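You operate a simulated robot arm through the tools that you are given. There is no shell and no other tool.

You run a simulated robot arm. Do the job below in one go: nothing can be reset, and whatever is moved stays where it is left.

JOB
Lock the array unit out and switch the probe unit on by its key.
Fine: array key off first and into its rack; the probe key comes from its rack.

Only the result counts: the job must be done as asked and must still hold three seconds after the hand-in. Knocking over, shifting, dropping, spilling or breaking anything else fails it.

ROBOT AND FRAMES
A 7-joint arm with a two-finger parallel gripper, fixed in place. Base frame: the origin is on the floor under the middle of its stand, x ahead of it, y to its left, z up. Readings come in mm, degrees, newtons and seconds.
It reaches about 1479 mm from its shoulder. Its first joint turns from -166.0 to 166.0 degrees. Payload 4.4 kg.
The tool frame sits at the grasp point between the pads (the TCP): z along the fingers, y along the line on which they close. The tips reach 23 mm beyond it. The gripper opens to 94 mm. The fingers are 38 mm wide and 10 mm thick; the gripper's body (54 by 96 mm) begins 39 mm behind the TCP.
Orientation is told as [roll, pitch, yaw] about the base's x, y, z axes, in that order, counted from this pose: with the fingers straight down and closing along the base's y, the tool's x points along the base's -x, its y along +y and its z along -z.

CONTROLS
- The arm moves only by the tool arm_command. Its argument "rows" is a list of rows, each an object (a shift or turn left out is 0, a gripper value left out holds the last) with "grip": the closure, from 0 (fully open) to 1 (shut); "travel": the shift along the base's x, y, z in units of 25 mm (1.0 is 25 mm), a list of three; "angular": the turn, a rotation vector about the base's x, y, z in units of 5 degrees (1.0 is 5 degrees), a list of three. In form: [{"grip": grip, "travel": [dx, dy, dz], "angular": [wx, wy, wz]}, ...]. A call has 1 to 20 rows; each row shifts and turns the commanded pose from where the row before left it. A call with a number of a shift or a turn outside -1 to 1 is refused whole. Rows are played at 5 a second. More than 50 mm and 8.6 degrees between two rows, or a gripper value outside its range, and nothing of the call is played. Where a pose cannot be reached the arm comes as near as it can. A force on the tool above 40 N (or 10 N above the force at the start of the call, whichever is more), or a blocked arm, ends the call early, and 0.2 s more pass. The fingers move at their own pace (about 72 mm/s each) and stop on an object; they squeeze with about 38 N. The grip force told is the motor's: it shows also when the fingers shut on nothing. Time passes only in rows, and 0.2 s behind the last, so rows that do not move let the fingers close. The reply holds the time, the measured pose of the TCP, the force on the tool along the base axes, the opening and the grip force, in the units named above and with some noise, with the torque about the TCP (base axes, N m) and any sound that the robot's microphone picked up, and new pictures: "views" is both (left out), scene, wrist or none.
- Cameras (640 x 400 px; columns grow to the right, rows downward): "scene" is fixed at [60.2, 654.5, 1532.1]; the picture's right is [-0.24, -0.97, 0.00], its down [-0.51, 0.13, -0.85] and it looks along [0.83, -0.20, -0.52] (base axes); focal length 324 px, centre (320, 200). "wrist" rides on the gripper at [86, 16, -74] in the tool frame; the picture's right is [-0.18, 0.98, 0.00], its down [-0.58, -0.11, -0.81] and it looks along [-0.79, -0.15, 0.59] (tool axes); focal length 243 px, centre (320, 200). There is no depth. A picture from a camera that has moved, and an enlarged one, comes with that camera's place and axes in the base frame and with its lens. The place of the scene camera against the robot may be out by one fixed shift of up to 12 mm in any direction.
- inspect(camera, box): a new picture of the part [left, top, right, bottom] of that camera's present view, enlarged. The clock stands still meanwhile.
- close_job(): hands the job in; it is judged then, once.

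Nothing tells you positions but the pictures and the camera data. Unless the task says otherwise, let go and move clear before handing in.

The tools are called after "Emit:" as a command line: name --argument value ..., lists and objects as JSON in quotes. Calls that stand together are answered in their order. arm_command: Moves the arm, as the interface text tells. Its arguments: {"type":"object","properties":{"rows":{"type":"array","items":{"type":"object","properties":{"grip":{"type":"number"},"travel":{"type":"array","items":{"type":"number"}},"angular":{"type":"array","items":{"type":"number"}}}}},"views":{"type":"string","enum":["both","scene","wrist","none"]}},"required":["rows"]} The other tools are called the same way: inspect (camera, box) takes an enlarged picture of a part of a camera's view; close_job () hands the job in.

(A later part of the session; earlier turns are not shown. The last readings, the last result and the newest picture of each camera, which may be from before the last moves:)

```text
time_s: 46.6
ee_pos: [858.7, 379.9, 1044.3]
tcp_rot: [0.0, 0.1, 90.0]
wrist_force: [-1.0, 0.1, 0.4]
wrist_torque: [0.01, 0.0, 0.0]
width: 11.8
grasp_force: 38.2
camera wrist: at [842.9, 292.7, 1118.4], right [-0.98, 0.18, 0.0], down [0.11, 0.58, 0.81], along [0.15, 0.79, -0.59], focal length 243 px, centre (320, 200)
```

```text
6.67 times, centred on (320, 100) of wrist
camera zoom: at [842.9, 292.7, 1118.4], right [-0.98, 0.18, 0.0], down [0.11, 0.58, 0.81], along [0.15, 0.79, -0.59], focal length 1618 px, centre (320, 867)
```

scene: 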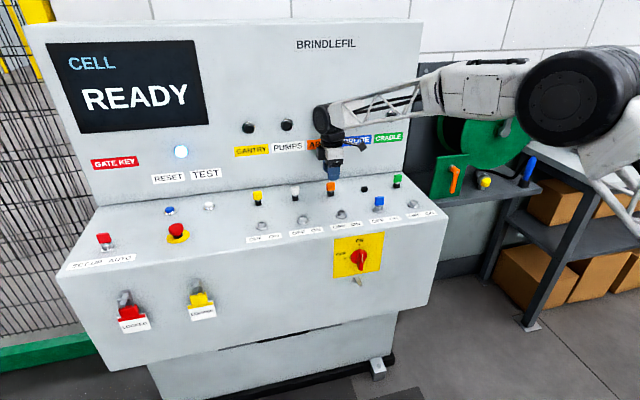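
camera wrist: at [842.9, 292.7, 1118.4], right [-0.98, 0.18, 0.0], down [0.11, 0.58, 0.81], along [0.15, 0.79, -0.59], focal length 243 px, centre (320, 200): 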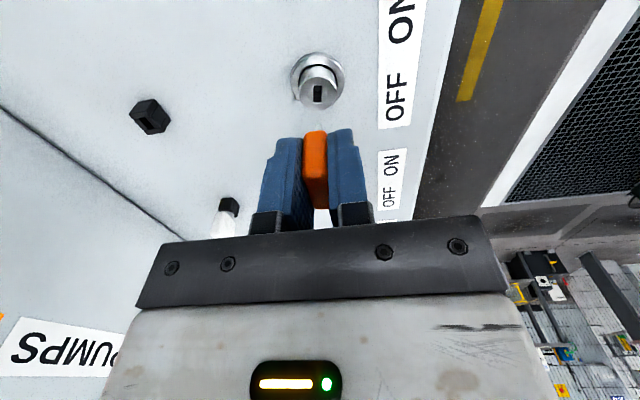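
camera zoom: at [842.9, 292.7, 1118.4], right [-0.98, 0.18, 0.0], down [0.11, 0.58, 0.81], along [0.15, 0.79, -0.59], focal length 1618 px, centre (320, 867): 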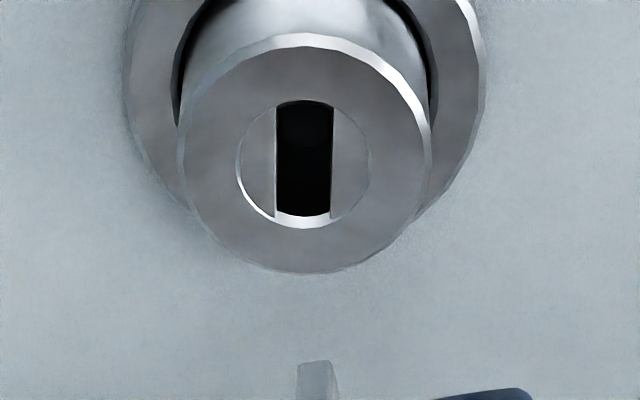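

The slot is about 1 mm further in +x than the blade, and the plug is about 11° short of OFF. I'll correct the position, turn the hand back 10° so the blade matches the slot, and look again.

Emit:
arm_command --rows '[{"travel": [0.04, -0.01, 0]}, {"angular": [0, 0, -1]}, {"angular": [0, 0, -1]}, {"travel": [0, 0, -0.4]}, {"travel": [0, 0, -0.4]}, {"travel": [0, 0, -0.4]}, {"travel": [0, 0, 0]}]' --views "both"

Emit:
inspect --camera "wrist" --box '[280, 80, 360, 140]'

Emit:
inspect --camera "scene" --box '[322, 185, 362, 215]'

```text
time_s: 48.2
ee_pos: [860.2, 379.0, 1014.6]
tcp_rot: [-0.1, -0.1, 80.1]
wrist_force: [0.4, 0.3, -0.7]
wrist_torque: [0.02, 0.01, 0.0]
width: 12.1
grasp_force: 38.4
camera wrist: at [830.0, 295.9, 1088.7], right [-0.94, 0.35, 0.0], down [0.21, 0.55, 0.81], along [0.28, 0.75, -0.59], focal length 243 px, centre (320, 200)
```

scene: 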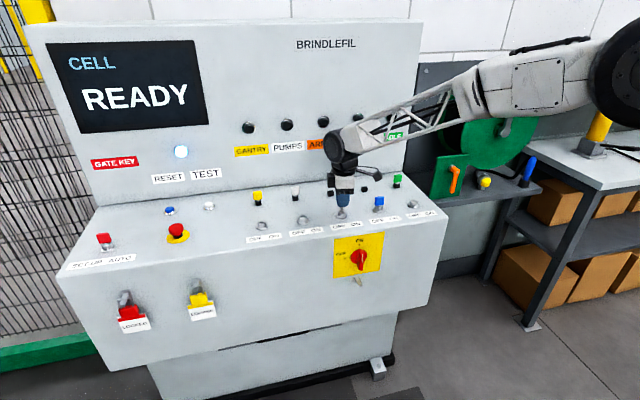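
wrist: 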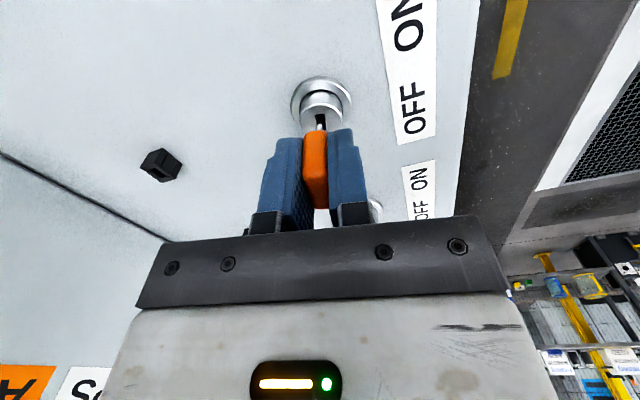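

```text
6.67 times, centred on (320, 110) of wrist
camera zoom: at [830.0, 295.9, 1088.7], right [-0.94, 0.35, 0.0], down [0.21, 0.55, 0.81], along [0.28, 0.75, -0.59], focal length 1618 px, centre (320, 800)
```

zoom: 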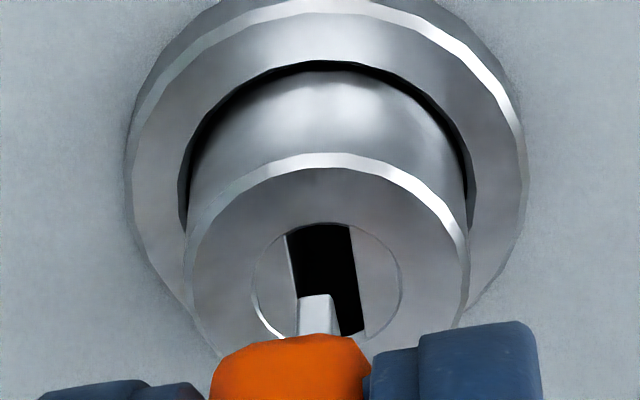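

```text
13.33 times, centred on (342, 200) of scene
camera zoom: at [60.2, 654.5, 1532.1], right [-0.24, -0.97, 0.0], down [-0.51, 0.13, -0.85], along [0.83, -0.2, -0.52], focal length 4324 px, centre (27, 200)
```

zoom: 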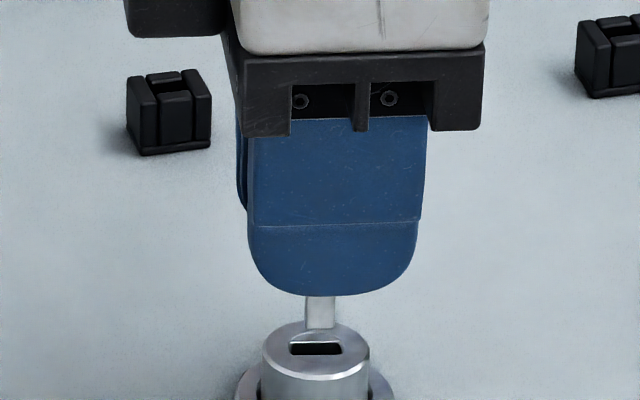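

After the turn the blade is about 1 mm off the slot centre in the tool's lateral direction. I'll correct that and check once more.

Emit:
arm_command --rows '[{"travel": [-0.031, 0.028, 0]}, {"travel": [0, 0, 0]}, {"travel": [0, 0, 0]}]' --views "wrist"

Emit:
inspect --camera "wrist" --box '[280, 80, 360, 140]'

Emit:
inspect --camera "scene" --box '[322, 185, 362, 215]'

```text
time_s: 49.0
ee_pos: [859.9, 380.0, 1014.6]
tcp_rot: [0.0, 0.0, 80.0]
wrist_force: [0.9, -0.7, -0.1]
wrist_torque: [-0.01, 0.0, 0.02]
width: 12.3
grasp_force: 38.2
camera wrist: at [829.3, 296.6, 1088.5], right [-0.94, 0.35, 0.0], down [0.21, 0.55, 0.81], along [0.28, 0.75, -0.59], focal length 243 px, centre (320, 200)
```

wrist: 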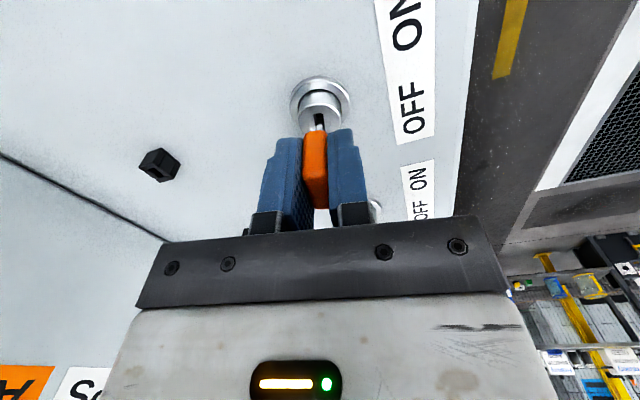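

```text
6.67 times, centred on (320, 110) of wrist
camera zoom: at [829.3, 296.6, 1088.5], right [-0.94, 0.35, 0.0], down [0.21, 0.55, 0.81], along [0.28, 0.75, -0.59], focal length 1618 px, centre (320, 800)
```

zoom: 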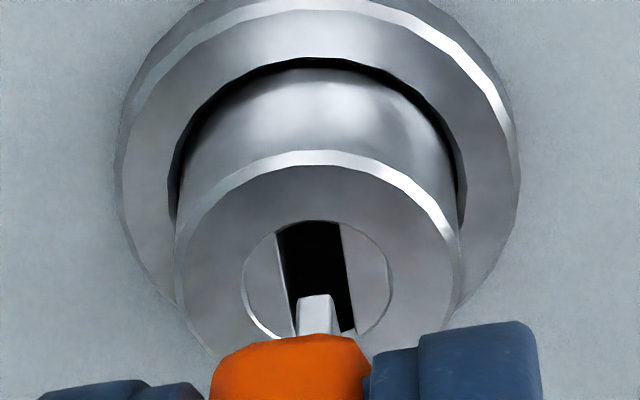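

```text
13.33 times, centred on (342, 200) of scene
camera zoom: at [60.2, 654.5, 1532.1], right [-0.24, -0.97, 0.0], down [-0.51, 0.13, -0.85], along [0.83, -0.2, -0.52], focal length 4324 px, centre (27, 200)
```

zoom: 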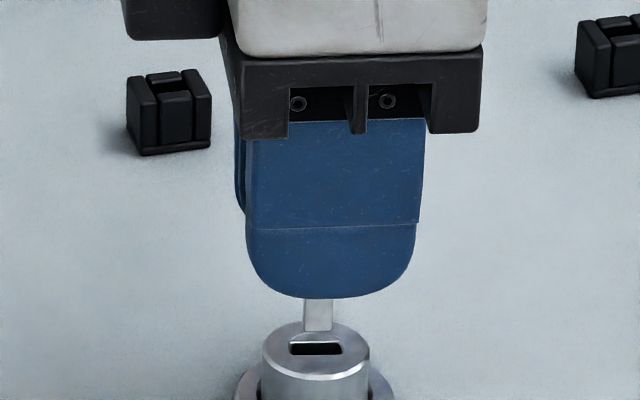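

Aligned. Inserting.

Emit:
arm_command --rows '[{"travel": [0, 0, -0.15]}, {"travel": [0, 0, -0.15]}, {"travel": [0, 0, -0.15]}, {"travel": [0, 0, -0.15]}, {"travel": [0, 0, -0.08]}, {"travel": [0, 0, 0]}]' --views "none"

```text
time_s: 50.4
ee_pos: [859.4, 379.5, 997.4]
tcp_rot: [0.1, -0.2, 80.1]
wrist_force: [-0.5, 0.1, -1.2]
wrist_torque: [0.03, 0.01, 0.03]
width: 11.8
grasp_force: 38.0
```

Emit:
arm_command --rows '[{"travel": [0, 0, -0.04]}, {"travel": [0, 0, -0.04]}, {"travel": [0, 0, 0]}]' --views "none"

```text
time_s: 51.2
ee_pos: [859.8, 379.9, 994.4]
tcp_rot: [0.0, 0.1, 80.0]
wrist_force: [1.1, -10.6, 1.3]
wrist_torque: [-0.35, -0.05, 0.01]
width: 11.7
grasp_force: 37.9
```

It's in. I'll relieve the small y load, then turn counter-clockwise past 90° to take up the play and bring the plug to its OFF stop.

Emit:
arm_command --rows '[{"travel": [0, -0.02, 0]}, {"angular": [0, 0, 1]}, {"angular": [0, 0, 1]}, {"travel": [0, 0, 0]}]' --views "none"

```text
time_s: 52.2
ee_pos: [858.1, 379.0, 995.5]
tcp_rot: [0.0, 0.1, 89.9]
wrist_force: [-0.1, -0.2, -0.3]
wrist_torque: [0.02, 0.02, 0.01]
width: 11.9
grasp_force: 37.9
```

Emit:
arm_command --rows '[{"angular": [0, 0, 1]}, {"travel": [0, 0, 0]}]' --views "none"

```text
time_s: 52.8
ee_pos: [859.0, 379.5, 995.7]
tcp_rot: [0.0, 0.0, 95.0]
wrist_force: [0.0, 0.6, -0.4]
wrist_torque: [-0.03, 0.03, -0.03]
width: 12.2
grasp_force: 37.9
```

Emit:
arm_command --rows '[{"angular": [0, 0, 1]}, {"travel": [0, 0, 0]}]' --views "none"

```text
time_s: 53.4
ee_pos: [860.2, 378.6, 995.7]
tcp_rot: [0.0, 0.1, 100.0]
wrist_force: [9.8, -0.1, -3.4]
wrist_torque: [0.02, -0.41, -1.12]
width: 14.9
grasp_force: 38.0
```

The torque rose to -1.1 N·m, so the plug is now hard against its OFF stop. I'll turn back to 90° within the play, then check the picture before withdrawing.

Emit:
arm_command --rows '[{"angular": [0, 0, -1]}, {"angular": [0, 0, -1]}, {"travel": [0, 0, 0]}]' --views "wrist"

Emit:
inspect --camera "wrist" --box '[200, 60, 456, 220]'

```text
time_s: 54.2
ee_pos: [858.7, 380.7, 995.6]
tcp_rot: [0.0, -0.1, 90.0]
wrist_force: [0.3, -0.8, -0.2]
wrist_torque: [-0.02, -0.02, 0.02]
width: 12.0
grasp_force: 38.2
camera wrist: at [844.3, 292.3, 1069.5], right [-0.98, 0.18, 0.0], down [0.11, 0.58, 0.81], along [0.15, 0.79, -0.59], focal length 243 px, centre (320, 200)
```

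wrist: 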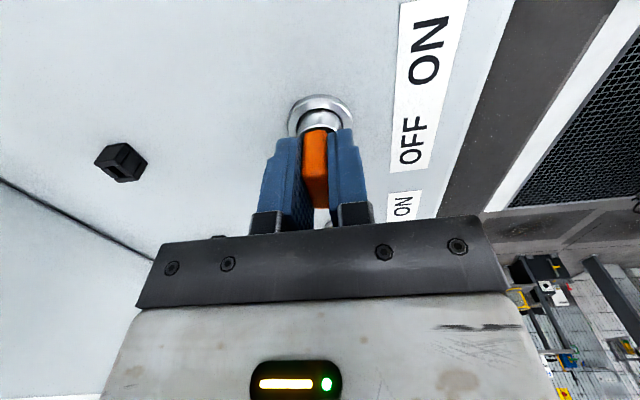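

```text
2.50 times, centred on (328, 140) of wrist
camera zoom: at [844.3, 292.3, 1069.5], right [-0.98, 0.18, 0.0], down [0.11, 0.58, 0.81], along [0.15, 0.79, -0.59], focal length 606 px, centre (300, 350)
```

zoom: 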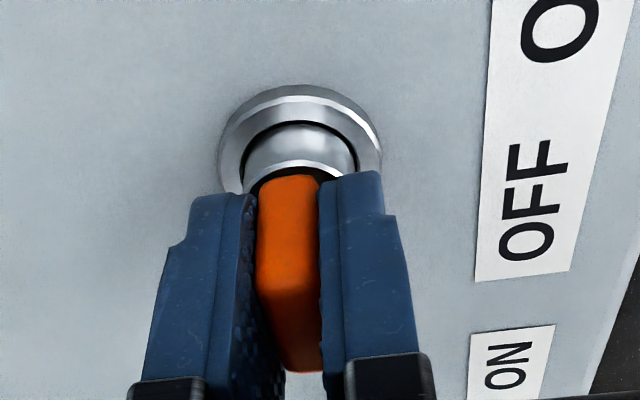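

Forces are near zero. I'll withdraw the key upward and check the slot angle.

Emit:
arm_command --rows '[{"travel": [0, 0, 0.1]}, {"travel": [0, 0, 0.2]}, {"travel": [0, 0, 0.2]}, {"travel": [0, 0, 0.3]}, {"travel": [0, 0, 0.3]}, {"travel": [0, 0, 0.4]}, {"travel": [0, 0, 0.46]}, {"travel": [0, 0, 0]}]' --views "both"

Emit:
inspect --camera "wrist" --box '[280, 70, 360, 130]'

Emit:
inspect --camera "scene" --box '[330, 200, 354, 224]'

```text
time_s: 56.0
ee_pos: [859.3, 380.8, 1045.5]
tcp_rot: [0.0, 0.0, 90.0]
wrist_force: [0.2, -0.2, -0.1]
wrist_torque: [0.01, 0.0, 0.02]
width: 11.8
grasp_force: 38.2
camera wrist: at [844.2, 292.9, 1118.5], right [-0.98, 0.18, 0.0], down [0.11, 0.58, 0.81], along [0.15, 0.79, -0.59], focal length 243 px, centre (320, 200)
```

scene: 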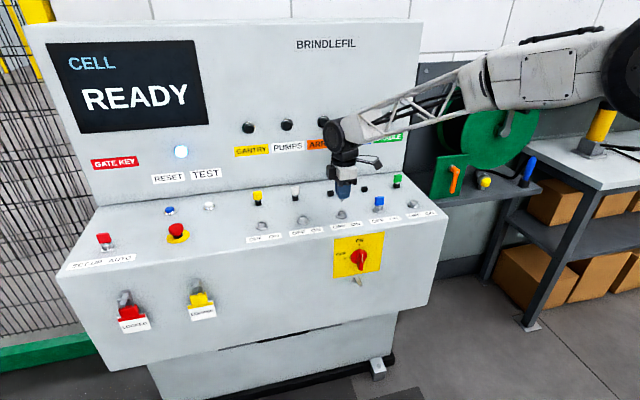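
wrist: 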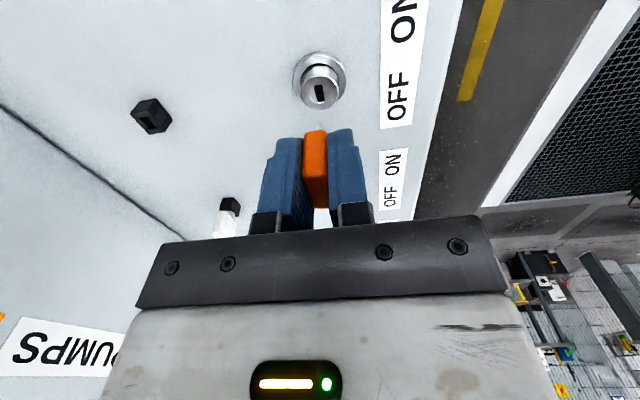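

```text
6.67 times, centred on (320, 100) of wrist
camera zoom: at [844.2, 292.9, 1118.5], right [-0.98, 0.18, 0.0], down [0.11, 0.58, 0.81], along [0.15, 0.79, -0.59], focal length 1618 px, centre (320, 867)
```

zoom: 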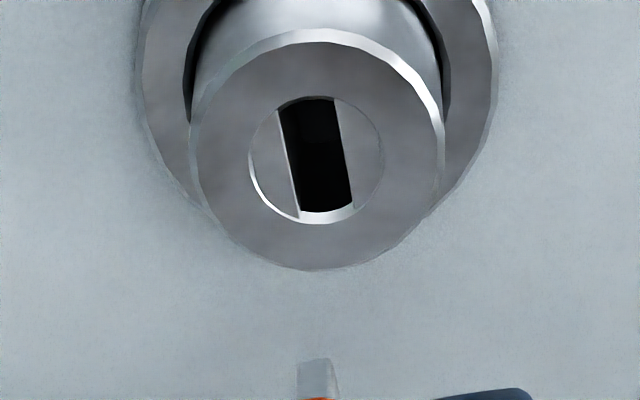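

```text
16.00 times, centred on (342, 212) of scene
camera zoom: at [60.2, 654.5, 1532.1], right [-0.24, -0.97, 0.0], down [-0.51, 0.13, -0.85], along [0.83, -0.2, -0.52], focal length 5189 px, centre (-32, 8)
```

zoom: 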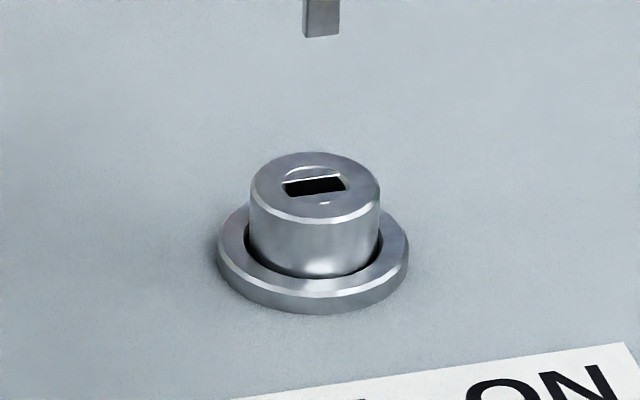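

The array slot now matches the other OFF slots exactly. I'll carry the orange key back over its rack.

Emit:
arm_command --rows '[{"travel": [0.8637, -0.008, 0]}, {"travel": [0.8637, 0, 0]}, {"travel": [0.8637, 0, 0]}, {"travel": [0.8637, 0, 0]}, {"travel": [0.8637, 0, 0]}, {"travel": [0.8637, 0, 0]}, {"travel": [0, 0, -0.4]}, {"travel": [0, 0, -0.4]}, {"travel": [0, 0, -0.4]}, {"travel": [0, 0, 0]}]' --views "wrist"

Emit:
inspect --camera "wrist" --box '[280, 70, 360, 130]'

Emit:
inspect --camera "scene" --box '[310, 170, 350, 200]'

```text
time_s: 58.2
ee_pos: [989.4, 380.0, 1013.5]
tcp_rot: [0.0, 0.1, 90.1]
wrist_force: [-1.1, 0.4, 0.0]
wrist_torque: [-0.03, -0.01, 0.01]
width: 12.1
grasp_force: 38.4
camera wrist: at [974.0, 292.4, 1087.9], right [-0.98, 0.18, 0.0], down [0.11, 0.58, 0.81], along [0.15, 0.79, -0.59], focal length 243 px, centre (320, 200)
```

wrist: 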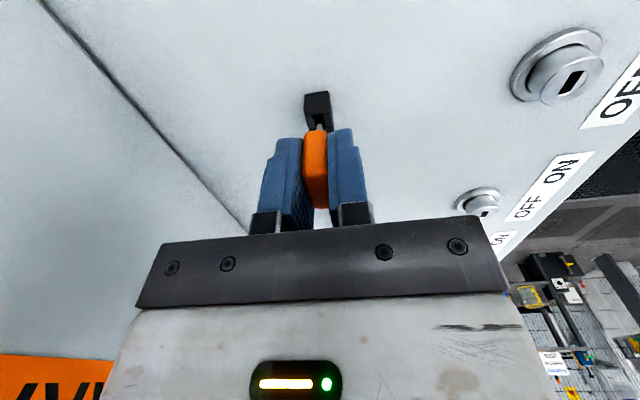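

```text
6.67 times, centred on (320, 100) of wrist
camera zoom: at [974.0, 292.4, 1087.9], right [-0.98, 0.18, 0.0], down [0.11, 0.58, 0.81], along [0.15, 0.79, -0.59], focal length 1618 px, centre (320, 867)
```

zoom: 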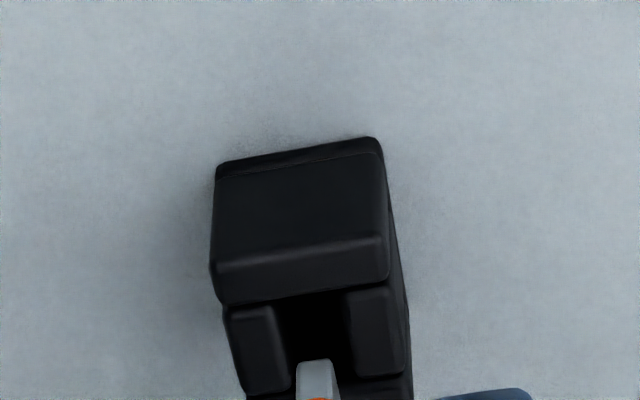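

```text
13.33 times, centred on (330, 185) of scene
camera zoom: at [60.2, 654.5, 1532.1], right [-0.24, -0.97, 0.0], down [-0.51, 0.13, -0.85], along [0.83, -0.2, -0.52], focal length 4324 px, centre (187, 400)
```

zoom: 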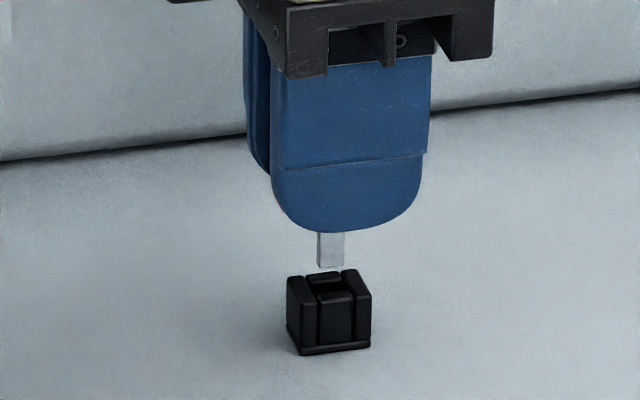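

The blade is centred over the rack hole in both views. Inserting.

Emit:
arm_command --rows '[{"travel": [0, 0, -0.15]}, {"travel": [0, 0, -0.15]}, {"travel": [0, 0, -0.15]}, {"travel": [0, 0, -0.15]}, {"travel": [0, 0, -0.15]}, {"travel": [0, 0, -0.04]}, {"travel": [0, 0, 0]}]' --views "none"

```text
time_s: 59.8
ee_pos: [988.7, 380.2, 994.2]
tcp_rot: [0.1, -0.1, 90.1]
wrist_force: [-0.7, 0.6, 1.2]
wrist_torque: [-0.04, 0.01, -0.01]
width: 11.9
grasp_force: 37.9
```

Emit:
arm_command --rows '[{"travel": [0, 0, -0.04]}, {"travel": [0, 0, -0.02]}, {"travel": [0, 0, 0]}]' --views "none"

```text
time_s: 60.6
ee_pos: [988.6, 379.7, 992.9]
tcp_rot: [-0.1, 0.0, 90.0]
wrist_force: [-0.5, -2.0, 12.6]
wrist_torque: [-0.06, 0.03, -0.01]
width: 12.1
grasp_force: 37.8
```

Seated, with about 12 N of upward contact. I'll release, lift and head to the probe switch.

Emit:
arm_command --rows '[{"travel": [0, 0, 0.015]}, {"grip": 0.6}, {"grip": 0.5}, {"grip": 0.5}, {"travel": [0, 0, 0.5]}, {"travel": [0, 0, 0.8]}, {"travel": [0, 0, 1.0]}, {"travel": [0, 0, 0]}]' --views "both"

Emit:
inspect --camera "scene" --box '[310, 165, 390, 225]'

Emit:
inspect --camera "wrist" --box '[240, 40, 400, 160]'

```text
time_s: 62.4
ee_pos: [989.0, 379.5, 1051.7]
tcp_rot: [-0.1, 0.0, 90.0]
wrist_force: [0.4, 0.0, 0.3]
wrist_torque: [0.02, -0.02, -0.02]
width: 47.0
grasp_force: 0.0
camera wrist: at [973.3, 292.2, 1125.1], right [-0.98, 0.18, 0.0], down [0.11, 0.58, 0.81], along [0.15, 0.79, -0.59], focal length 243 px, centre (320, 200)
```

scene: 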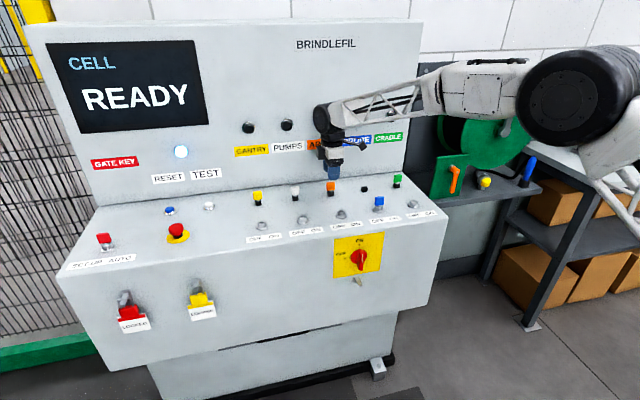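
wrist: 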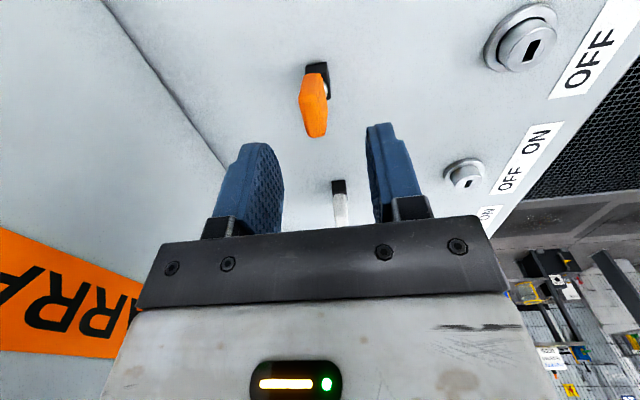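

```text
6.67 times, centred on (350, 195) of scene
camera zoom: at [60.2, 654.5, 1532.1], right [-0.24, -0.97, 0.0], down [-0.51, 0.13, -0.85], along [0.83, -0.2, -0.52], focal length 2162 px, centre (120, 233)
```

zoom: 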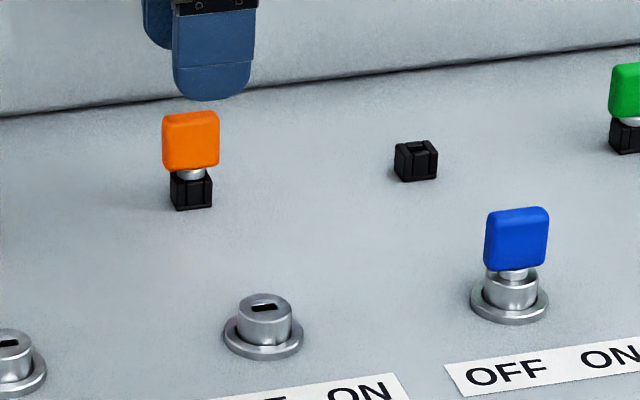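

```text
3.33 times, centred on (320, 100) of wrist
camera zoom: at [973.3, 292.2, 1125.1], right [-0.98, 0.18, 0.0], down [0.11, 0.58, 0.81], along [0.15, 0.79, -0.59], focal length 809 px, centre (320, 533)
```

zoom: 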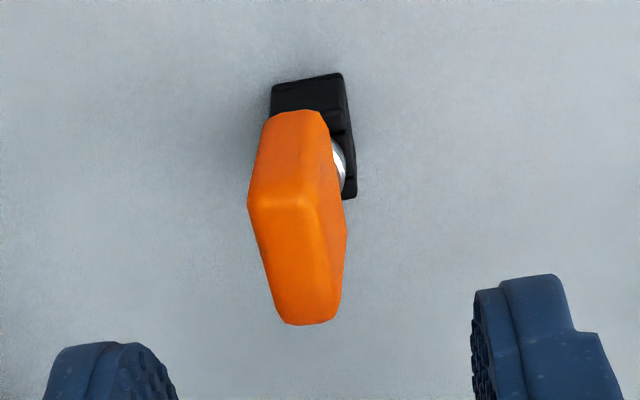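

The orange key seems to lean slightly backward in its rack. I'll compare it closely with its neighbours.

Emit:
inspect --camera "scene" --box '[318, 175, 342, 199]'

Emit:
inspect --camera "scene" --box '[283, 181, 307, 205]'

Emit:
inspect --camera "wrist" --box '[295, 55, 345, 145]'

```text
16.00 times, centred on (330, 187) of scene
camera zoom: at [60.2, 654.5, 1532.1], right [-0.24, -0.97, 0.0], down [-0.51, 0.13, -0.85], along [0.83, -0.2, -0.52], focal length 5189 px, centre (160, 408)
```

zoom: 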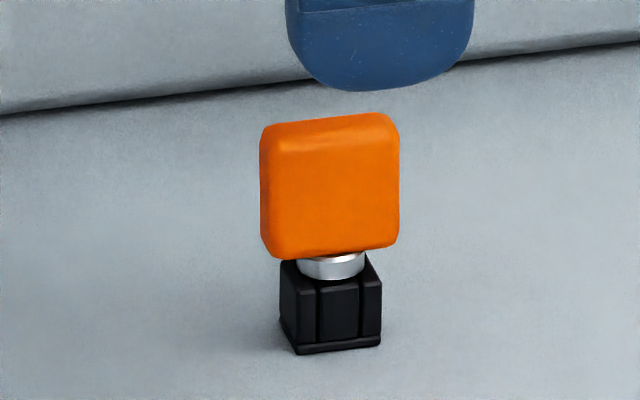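

```text
16.00 times, centred on (295, 193) of scene
camera zoom: at [60.2, 654.5, 1532.1], right [-0.24, -0.97, 0.0], down [-0.51, 0.13, -0.85], along [0.83, -0.2, -0.52], focal length 5189 px, centre (720, 312)
```

zoom: 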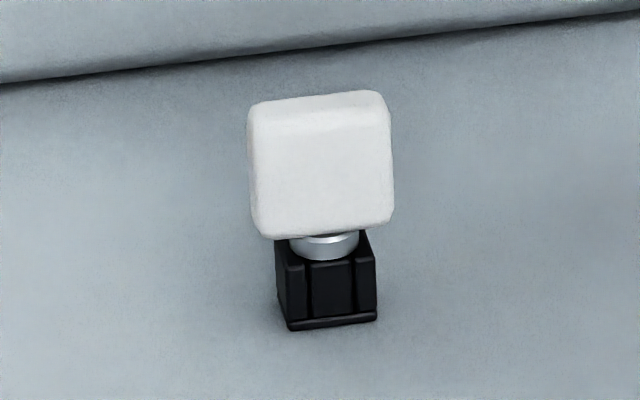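

```text
4.44 times, centred on (320, 100) of wrist
camera zoom: at [973.3, 292.2, 1125.1], right [-0.98, 0.18, 0.0], down [0.11, 0.58, 0.81], along [0.15, 0.79, -0.59], focal length 1078 px, centre (320, 644)
```

zoom: 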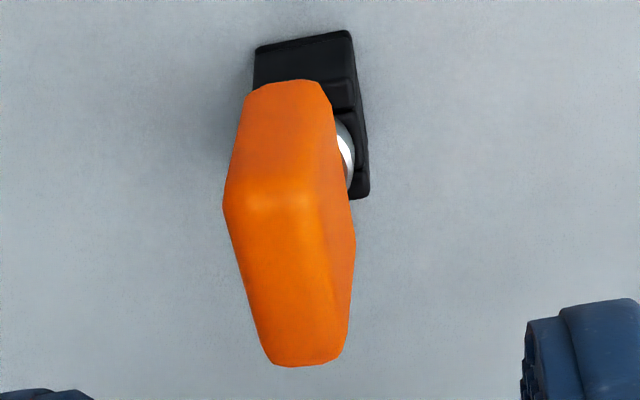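

The collar sits on the block the same way as on the white key, which also leans within its loose socket, so the orange key is seated. Now I'll return to above the blue key in the probe switch.

Emit:
arm_command --rows '[{"travel": [-0.862, -0.8313, 0]}, {"travel": [-0.862, -0.8313, 0]}, {"travel": [-0.862, -0.8313, 0]}, {"travel": [-0.862, -0.8313, 0]}, {"travel": [-0.862, -0.8313, 0]}, {"travel": [-0.862, -0.8313, 0]}, {"travel": [0, 0, 0]}, {"travel": [0, 0, 0]}]' --views "both"

Emit:
inspect --camera "wrist" --box '[240, 40, 400, 160]'

Emit:
inspect --camera "scene" --box '[310, 165, 400, 225]'

```text
time_s: 64.2
ee_pos: [858.1, 254.8, 1051.9]
tcp_rot: [0.0, 0.0, 90.0]
wrist_force: [-0.4, 0.5, 0.6]
wrist_torque: [0.0, 0.01, 0.01]
width: 46.9
grasp_force: 0.2
camera wrist: at [843.1, 167.3, 1125.0], right [-0.98, 0.18, 0.0], down [0.11, 0.58, 0.81], along [0.15, 0.79, -0.59], focal length 243 px, centre (320, 200)
```

scene: 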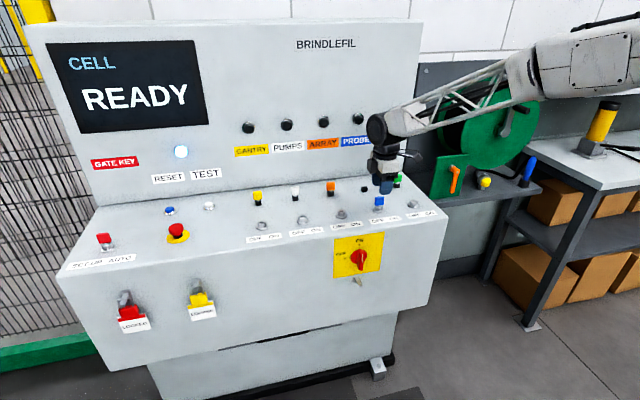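
wrist: 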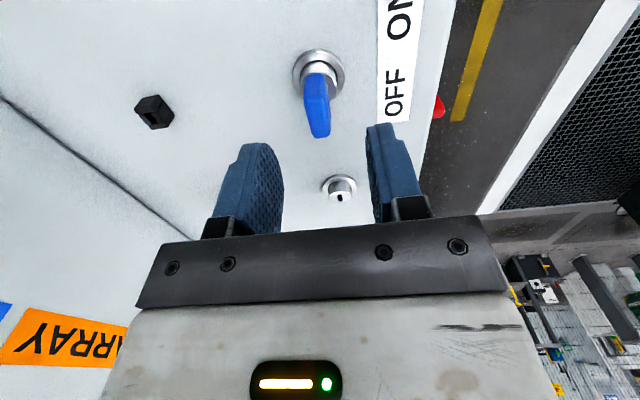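

```text
3.33 times, centred on (320, 100) of wrist
camera zoom: at [843.1, 167.3, 1125.0], right [-0.98, 0.18, 0.0], down [0.11, 0.58, 0.81], along [0.15, 0.79, -0.59], focal length 809 px, centre (320, 533)
```

zoom: 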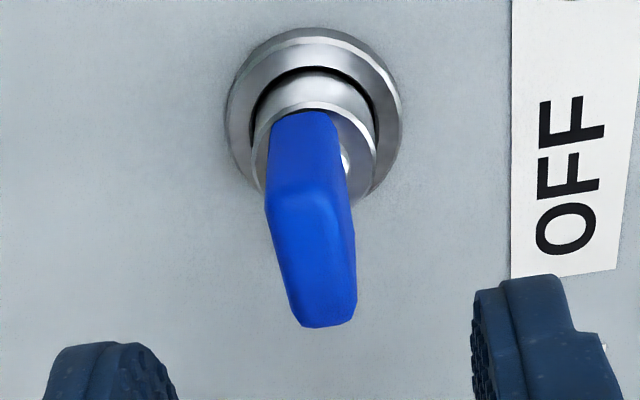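

```text
6.67 times, centred on (355, 195) of scene
camera zoom: at [60.2, 654.5, 1532.1], right [-0.24, -0.97, 0.0], down [-0.51, 0.13, -0.85], along [0.83, -0.2, -0.52], focal length 2162 px, centre (87, 233)
```

zoom: 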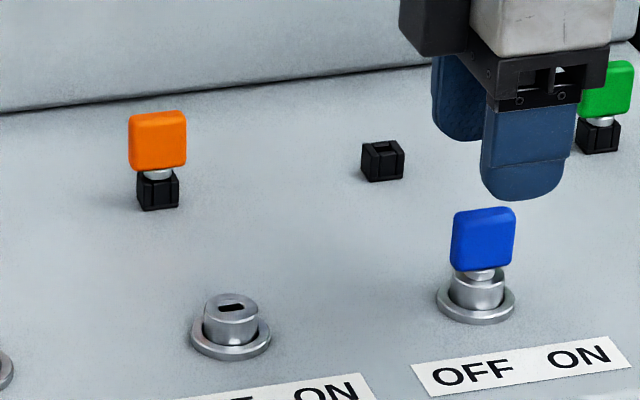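

I'll correct by 0.9 mm, descend around the blue key and grip it.

Emit:
arm_command --rows '[{"travel": [0.036, 0.008, 0]}, {"travel": [0, 0, -0.6]}, {"travel": [0, 0, -0.6]}, {"travel": [0, 0, -0.6]}, {"travel": [0, 0, -0.42]}, {"travel": [0, 0, 0]}, {"grip": 0.8}, {"grip": 0.8}, {"grip": 1.0}, {"grip": 1.0}, {"grip": 1.0}]' --views "wrist"

Emit:
inspect --camera "wrist" --box '[240, 70, 400, 190]'

```text
time_s: 66.6
ee_pos: [860.8, 255.4, 995.8]
tcp_rot: [0.0, 0.0, 89.9]
wrist_force: [-11.6, -1.0, 3.0]
wrist_torque: [-0.04, 0.32, 0.01]
width: 12.2
grasp_force: 38.2
camera wrist: at [844.8, 168.2, 1069.6], right [-0.98, 0.18, 0.0], down [0.11, 0.58, 0.81], along [0.15, 0.79, -0.59], focal length 243 px, centre (320, 200)
```

wrist: 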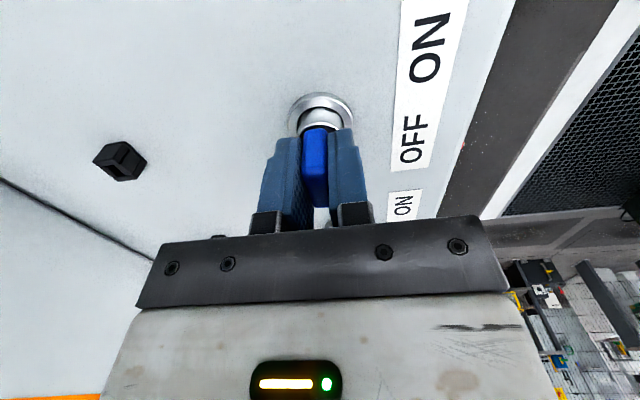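

```text
3.33 times, centred on (320, 130) of wrist
camera zoom: at [844.8, 168.2, 1069.6], right [-0.98, 0.18, 0.0], down [0.11, 0.58, 0.81], along [0.15, 0.79, -0.59], focal length 809 px, centre (320, 433)
```

zoom: 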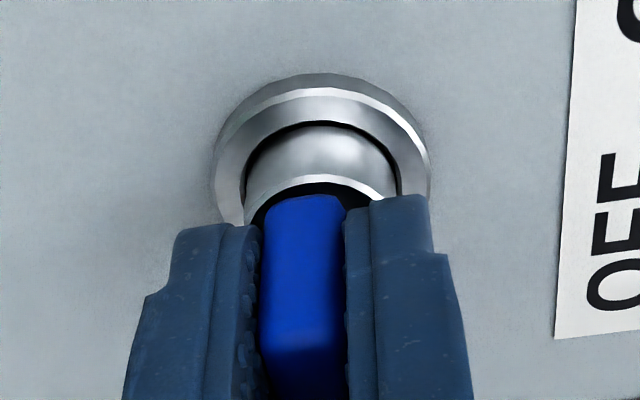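

Side force is -11.6 N in x, so I'll ease 0.7 mm to -x and centre y slightly. Then I'll start turning clockwise toward ON.

Emit:
arm_command --rows '[{"travel": [-0.028, -0.02, 0]}, {"travel": [0, 0, 0]}]' --views "none"

```text
time_s: 67.2
ee_pos: [859.9, 254.2, 996.1]
tcp_rot: [0.0, 0.1, 90.0]
wrist_force: [2.5, 13.3, -2.5]
wrist_torque: [0.49, -0.11, 0.0]
width: 12.0
grasp_force: 38.5
```

Emit:
arm_command --rows '[{"travel": [0, 0.018, 0]}, {"travel": [0, 0, 0]}]' --views "none"

```text
time_s: 67.8
ee_pos: [859.4, 254.3, 996.6]
tcp_rot: [-0.1, 0.0, 90.0]
wrist_force: [2.5, 13.9, 0.1]
wrist_torque: [0.52, -0.08, 0.03]
width: 11.7
grasp_force: 37.9
```

Emit:
arm_command --rows '[{"travel": [0, 0.02, 0]}, {"travel": [0, 0, 0]}, {"travel": [0, 0, 0]}]' --views "wrist"

```text
time_s: 68.6
ee_pos: [859.9, 254.9, 996.1]
tcp_rot: [-0.1, 0.1, 90.0]
wrist_force: [-0.5, 6.0, 2.0]
wrist_torque: [0.17, 0.03, 0.0]
width: 11.8
grasp_force: 38.7
camera wrist: at [844.5, 168.1, 1069.6], right [-0.98, 0.18, 0.0], down [0.11, 0.58, 0.81], along [0.15, 0.79, -0.59], focal length 243 px, centre (320, 200)
```

wrist: 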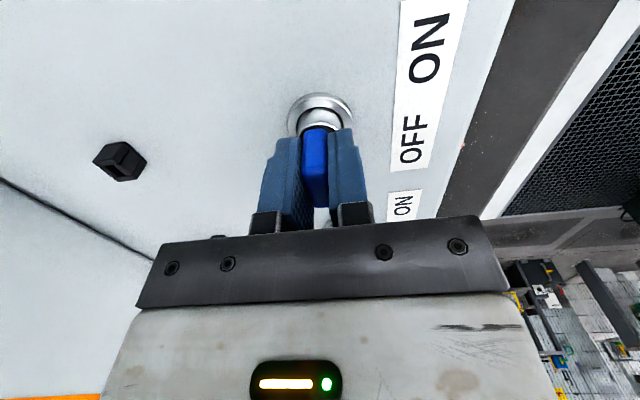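

Forces are small now. Turning clockwise 10°.

Emit:
arm_command --rows '[{"angular": [0, 0, -1]}, {"angular": [0, 0, -1]}, {"travel": [0, 0, 0]}]' --views "none"

```text
time_s: 69.4
ee_pos: [859.4, 256.3, 995.8]
tcp_rot: [0.0, 0.0, 79.9]
wrist_force: [0.7, 0.9, 6.3]
wrist_torque: [0.06, 0.0, 0.02]
width: 12.0
grasp_force: 38.3
```

Emit:
arm_command --rows '[{"angular": [0, 0, -1]}, {"angular": [0, 0, -1]}, {"angular": [0, 0, -1]}, {"travel": [0, 0, 0]}]' --views "none"

```text
time_s: 70.4
ee_pos: [860.7, 255.3, 995.3]
tcp_rot: [0.0, 0.0, 64.8]
wrist_force: [3.9, 2.0, 9.2]
wrist_torque: [0.05, -0.14, 0.03]
width: 11.9
grasp_force: 37.6
```

Emit:
arm_command --rows '[{"travel": [0, 0, 0.01], "angular": [0, 0, -1]}, {"angular": [0, 0, -1]}, {"angular": [0, 0, -1]}, {"travel": [0, 0, 0]}]' --views "none"

```text
time_s: 71.4
ee_pos: [860.4, 255.2, 997.0]
tcp_rot: [0.0, 0.0, 50.0]
wrist_force: [11.4, 1.5, 5.4]
wrist_torque: [0.04, -0.37, 0.05]
width: 11.9
grasp_force: 37.5
```

Emit:
arm_command --rows '[{"travel": [0.026, 0, 0]}, {"angular": [0, 0, -1]}, {"angular": [0, 0, -1]}, {"travel": [0, 0, 0]}]' --views "none"

```text
time_s: 72.4
ee_pos: [860.5, 255.5, 995.8]
tcp_rot: [0.0, 0.0, 39.9]
wrist_force: [-16.9, -9.5, 12.7]
wrist_torque: [-0.41, 0.65, 0.03]
width: 11.9
grasp_force: 38.3
```

Emit:
arm_command --rows '[{"travel": [-0.028, -0.018, 0.01]}, {"travel": [0, 0, 0]}]' --views "both"

Emit:
inspect --camera "scene" --box '[230, 90, 450, 230]'

```text
time_s: 73.0
ee_pos: [859.9, 256.2, 995.9]
tcp_rot: [-0.1, 0.0, 40.0]
wrist_force: [4.9, -2.1, 0.7]
wrist_torque: [-0.08, -0.17, 0.04]
width: 11.8
grasp_force: 38.4
camera wrist: at [784.2, 211.4, 1069.5], right [-0.49, 0.87, 0.0], down [0.52, 0.29, 0.81], along [0.7, 0.4, -0.59], focal length 243 px, centre (320, 200)
```

scene: 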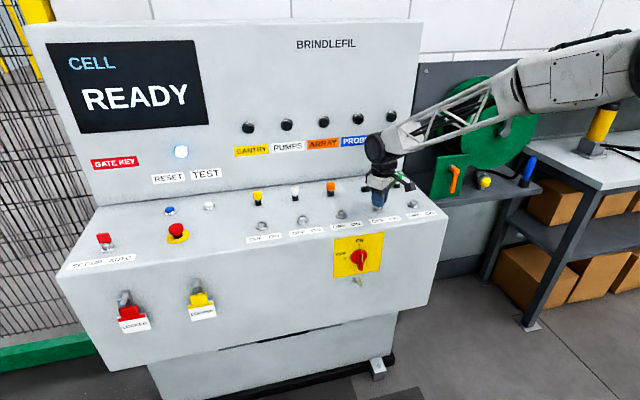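
wrist: 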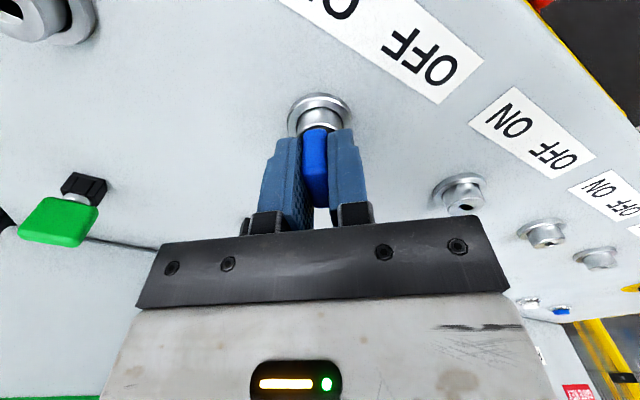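

```text
2.86 times, centred on (340, 160) of scene
camera zoom: at [60.2, 654.5, 1532.1], right [-0.24, -0.97, 0.0], down [-0.51, 0.13, -0.85], along [0.83, -0.2, -0.52], focal length 927 px, centre (263, 314)
```

zoom: 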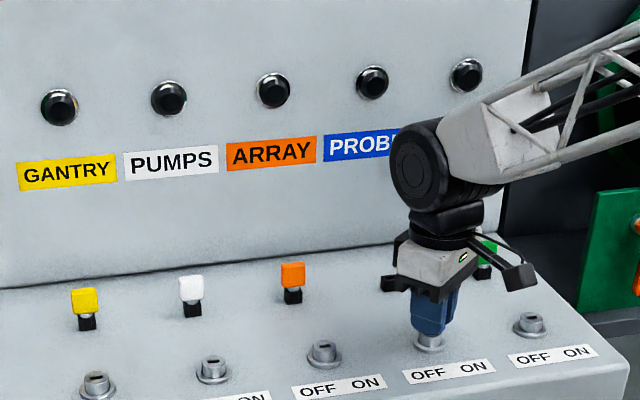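

At about 50° turned, with low forces and the lamp still dark. I'll continue clockwise.

Emit:
arm_command --rows '[{"angular": [0, 0, -1]}, {"angular": [0, 0, -1]}, {"travel": [0, 0, 0]}]' --views "none"

```text
time_s: 73.8
ee_pos: [859.8, 255.5, 995.8]
tcp_rot: [0.0, 0.0, 30.0]
wrist_force: [21.5, 4.8, -8.0]
wrist_torque: [0.27, -0.83, 0.05]
width: 12.1
grasp_force: 37.8
```

Emit:
arm_command --rows '[{"travel": [0.028, 0.006, 0]}, {"travel": [0, 0, 0]}]' --views "none"

```text
time_s: 74.4
ee_pos: [861.6, 254.8, 995.5]
tcp_rot: [0.1, 0.1, 30.0]
wrist_force: [1.4, 3.3, -4.0]
wrist_torque: [0.13, -0.1, -0.01]
width: 11.9
grasp_force: 38.4
```

Emit:
arm_command --rows '[{"angular": [0, 0, -1]}, {"angular": [0, 0, -1]}, {"travel": [0, 0, 0]}]' --views "none"

```text
time_s: 75.2
ee_pos: [859.7, 256.1, 996.1]
tcp_rot: [0.0, 0.0, 19.8]
wrist_force: [-3.4, 3.9, -6.1]
wrist_torque: [0.07, 0.18, -0.02]
width: 12.1
grasp_force: 37.5
```

Emit:
arm_command --rows '[{"angular": [0, 0, -1]}, {"angular": [0, 0, -1]}, {"travel": [0, 0, 0]}]' --views "scene"

Emit:
inspect --camera "scene" --box '[230, 90, 450, 230]'

```text
time_s: 76.0
ee_pos: [860.0, 255.1, 995.5]
tcp_rot: [0.0, -0.1, 10.0]
wrist_force: [-11.4, 2.0, -7.8]
wrist_torque: [0.04, 0.45, 0.01]
width: 11.9
grasp_force: 38.1
```

scene: 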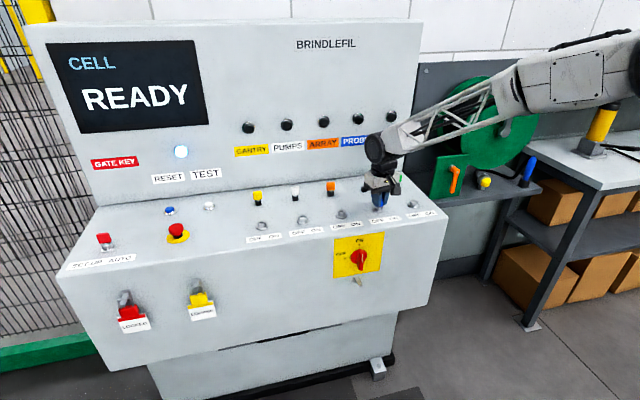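

```text
2.86 times, centred on (340, 160) of scene
camera zoom: at [60.2, 654.5, 1532.1], right [-0.24, -0.97, 0.0], down [-0.51, 0.13, -0.85], along [0.83, -0.2, -0.52], focal length 927 px, centre (263, 314)
```

zoom: 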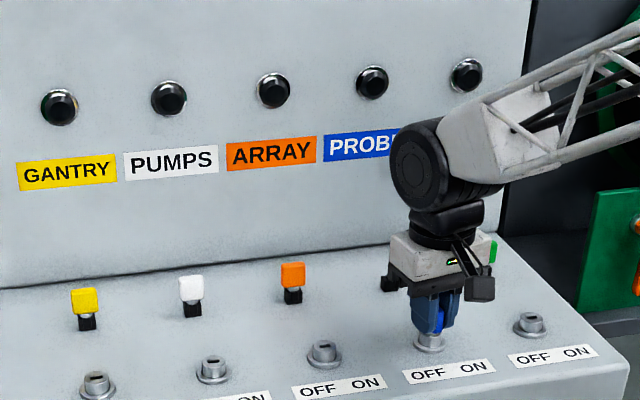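

The lamp is still dark at 80° of hand turn, with the plug lagging by the play. I'll relieve the x load and continue.

Emit:
arm_command --rows '[{"travel": [-0.02, 0, 0]}, {"angular": [0, 0, -1]}, {"angular": [0, 0, -1]}, {"travel": [0, 0, 0]}]' --views "scene"

Emit:
inspect --camera "scene" --box '[230, 90, 450, 230]'

```text
time_s: 77.0
ee_pos: [860.6, 255.3, 994.1]
tcp_rot: [0.1, -0.1, 0.0]
wrist_force: [-2.7, 6.2, -8.7]
wrist_torque: [0.18, 0.17, 0.02]
width: 11.8
grasp_force: 37.7
```

scene: 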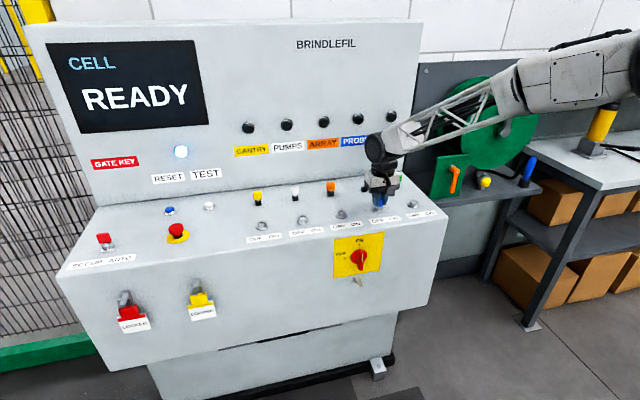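

```text
2.86 times, centred on (340, 160) of scene
camera zoom: at [60.2, 654.5, 1532.1], right [-0.24, -0.97, 0.0], down [-0.51, 0.13, -0.85], along [0.83, -0.2, -0.52], focal length 927 px, centre (263, 314)
```

zoom: 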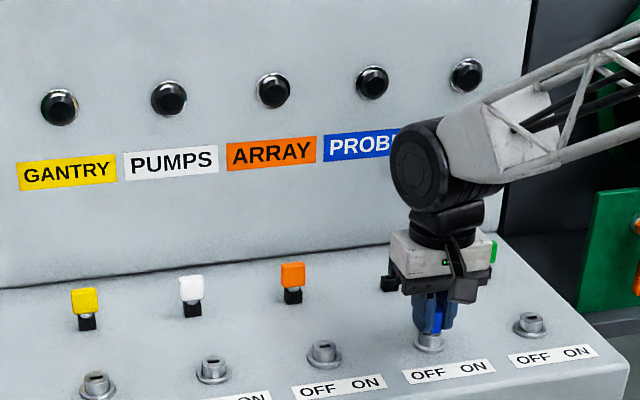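

Emit:
arm_command --rows '[{"angular": [0, 0, -1]}, {"travel": [0, 0, 0]}]' --views "scene"

Emit:
inspect --camera "scene" --box '[230, 90, 450, 230]'

```text
time_s: 77.6
ee_pos: [859.9, 254.8, 996.9]
tcp_rot: [-0.1, 0.0, -5.0]
wrist_force: [2.1, 3.8, -9.3]
wrist_torque: [0.11, -0.03, 1.21]
width: 12.7
grasp_force: 38.3
```

scene: 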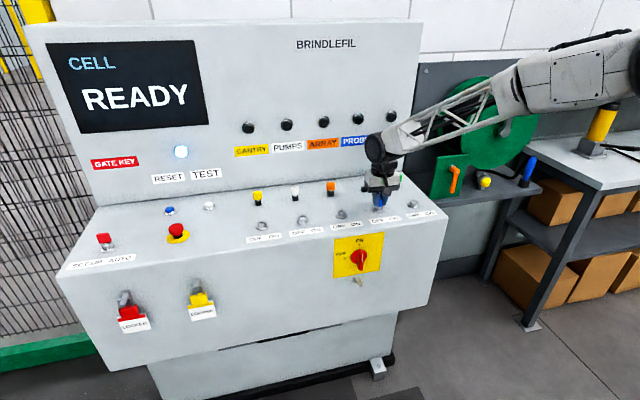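

```text
2.86 times, centred on (340, 160) of scene
camera zoom: at [60.2, 654.5, 1532.1], right [-0.24, -0.97, 0.0], down [-0.51, 0.13, -0.85], along [0.83, -0.2, -0.52], focal length 927 px, centre (263, 314)
```

zoom: 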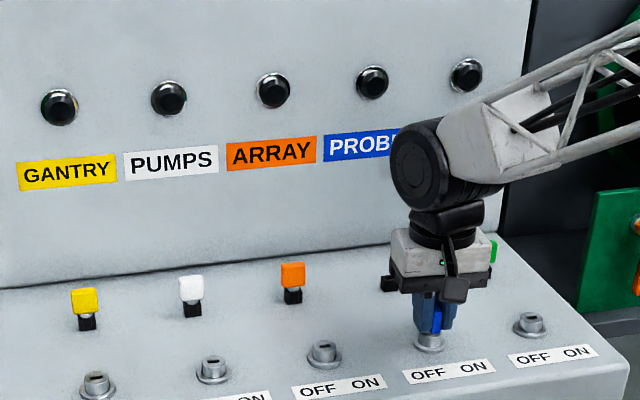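

The torque jumped to +1.2 N·m, so the key seems to be at its ON stop, but the lamp isn't lit in that picture. I'll hold briefly and look again.

Emit:
arm_command --rows '[{"travel": [0, 0, 0]}, {"travel": [0, 0, 0]}, {"travel": [0, 0, 0]}, {"travel": [0, 0, 0]}, {"travel": [0, 0, 0]}]' --views "both"

Emit:
inspect --camera "scene" --box '[340, 90, 400, 150]'

Emit:
inspect --camera "wrist" --box '[240, 50, 400, 170]'

Emit:
inspect --camera "scene" --box '[360, 175, 400, 215]'

```text
time_s: 78.8
ee_pos: [858.8, 255.1, 995.4]
tcp_rot: [0.0, 0.0, -5.1]
wrist_force: [3.5, 3.6, -6.4]
wrist_torque: [0.08, -0.11, 1.15]
width: 13.0
grasp_force: 37.6
camera wrist: at [776.1, 277.9, 1069.7], right [0.27, 0.96, 0.0], down [0.57, -0.16, 0.81], along [0.78, -0.22, -0.59], focal length 243 px, centre (320, 200)
```

scene: 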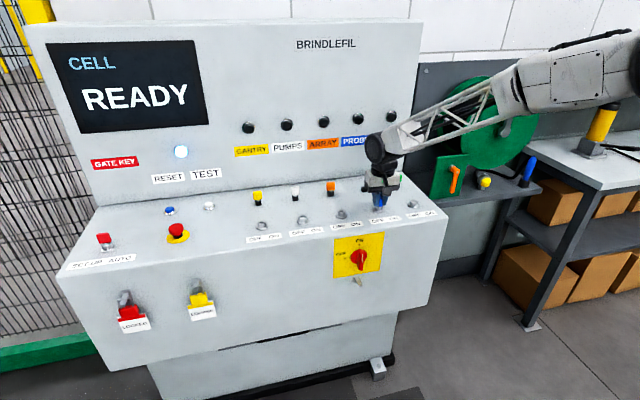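
wrist: 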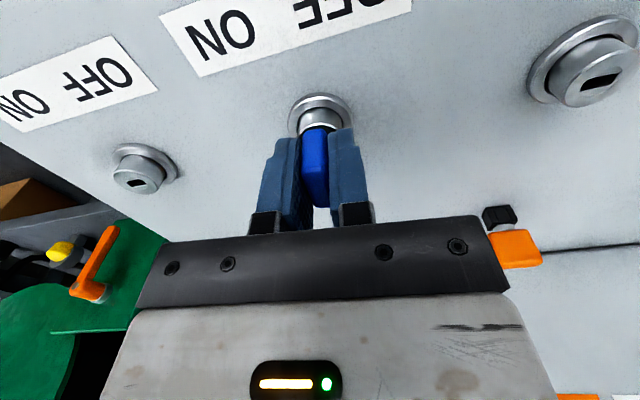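

```text
6.67 times, centred on (370, 120) of scene
camera zoom: at [60.2, 654.5, 1532.1], right [-0.24, -0.97, 0.0], down [-0.51, 0.13, -0.85], along [0.83, -0.2, -0.52], focal length 2162 px, centre (-13, 733)
```

zoom: 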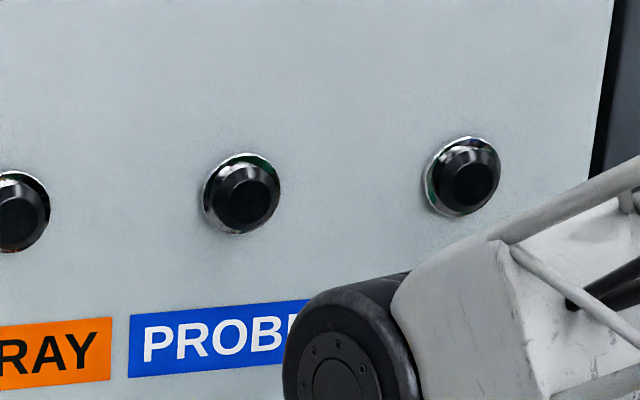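

```text
3.33 times, centred on (320, 110) of wrist
camera zoom: at [776.1, 277.9, 1069.7], right [0.27, 0.96, 0.0], down [0.57, -0.16, 0.81], along [0.78, -0.22, -0.59], focal length 809 px, centre (320, 500)
```

zoom: 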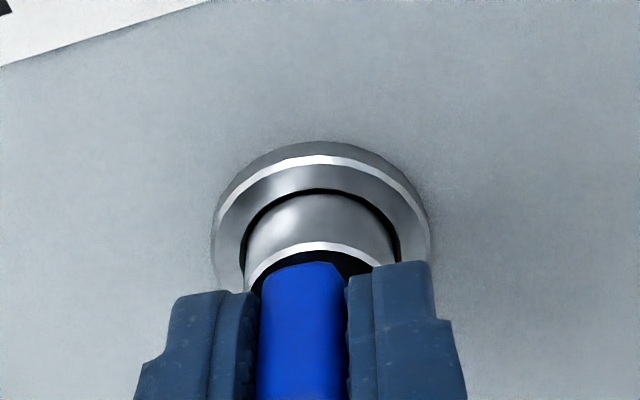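

```text
10.00 times, centred on (380, 195) of scene
camera zoom: at [60.2, 654.5, 1532.1], right [-0.24, -0.97, 0.0], down [-0.51, 0.13, -0.85], along [0.83, -0.2, -0.52], focal length 3243 px, centre (-280, 250)
```

zoom: 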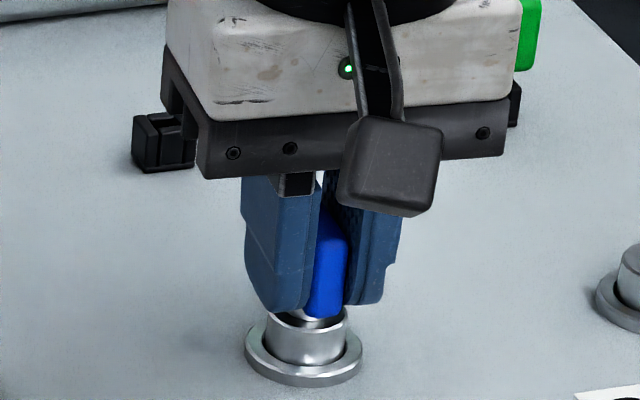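

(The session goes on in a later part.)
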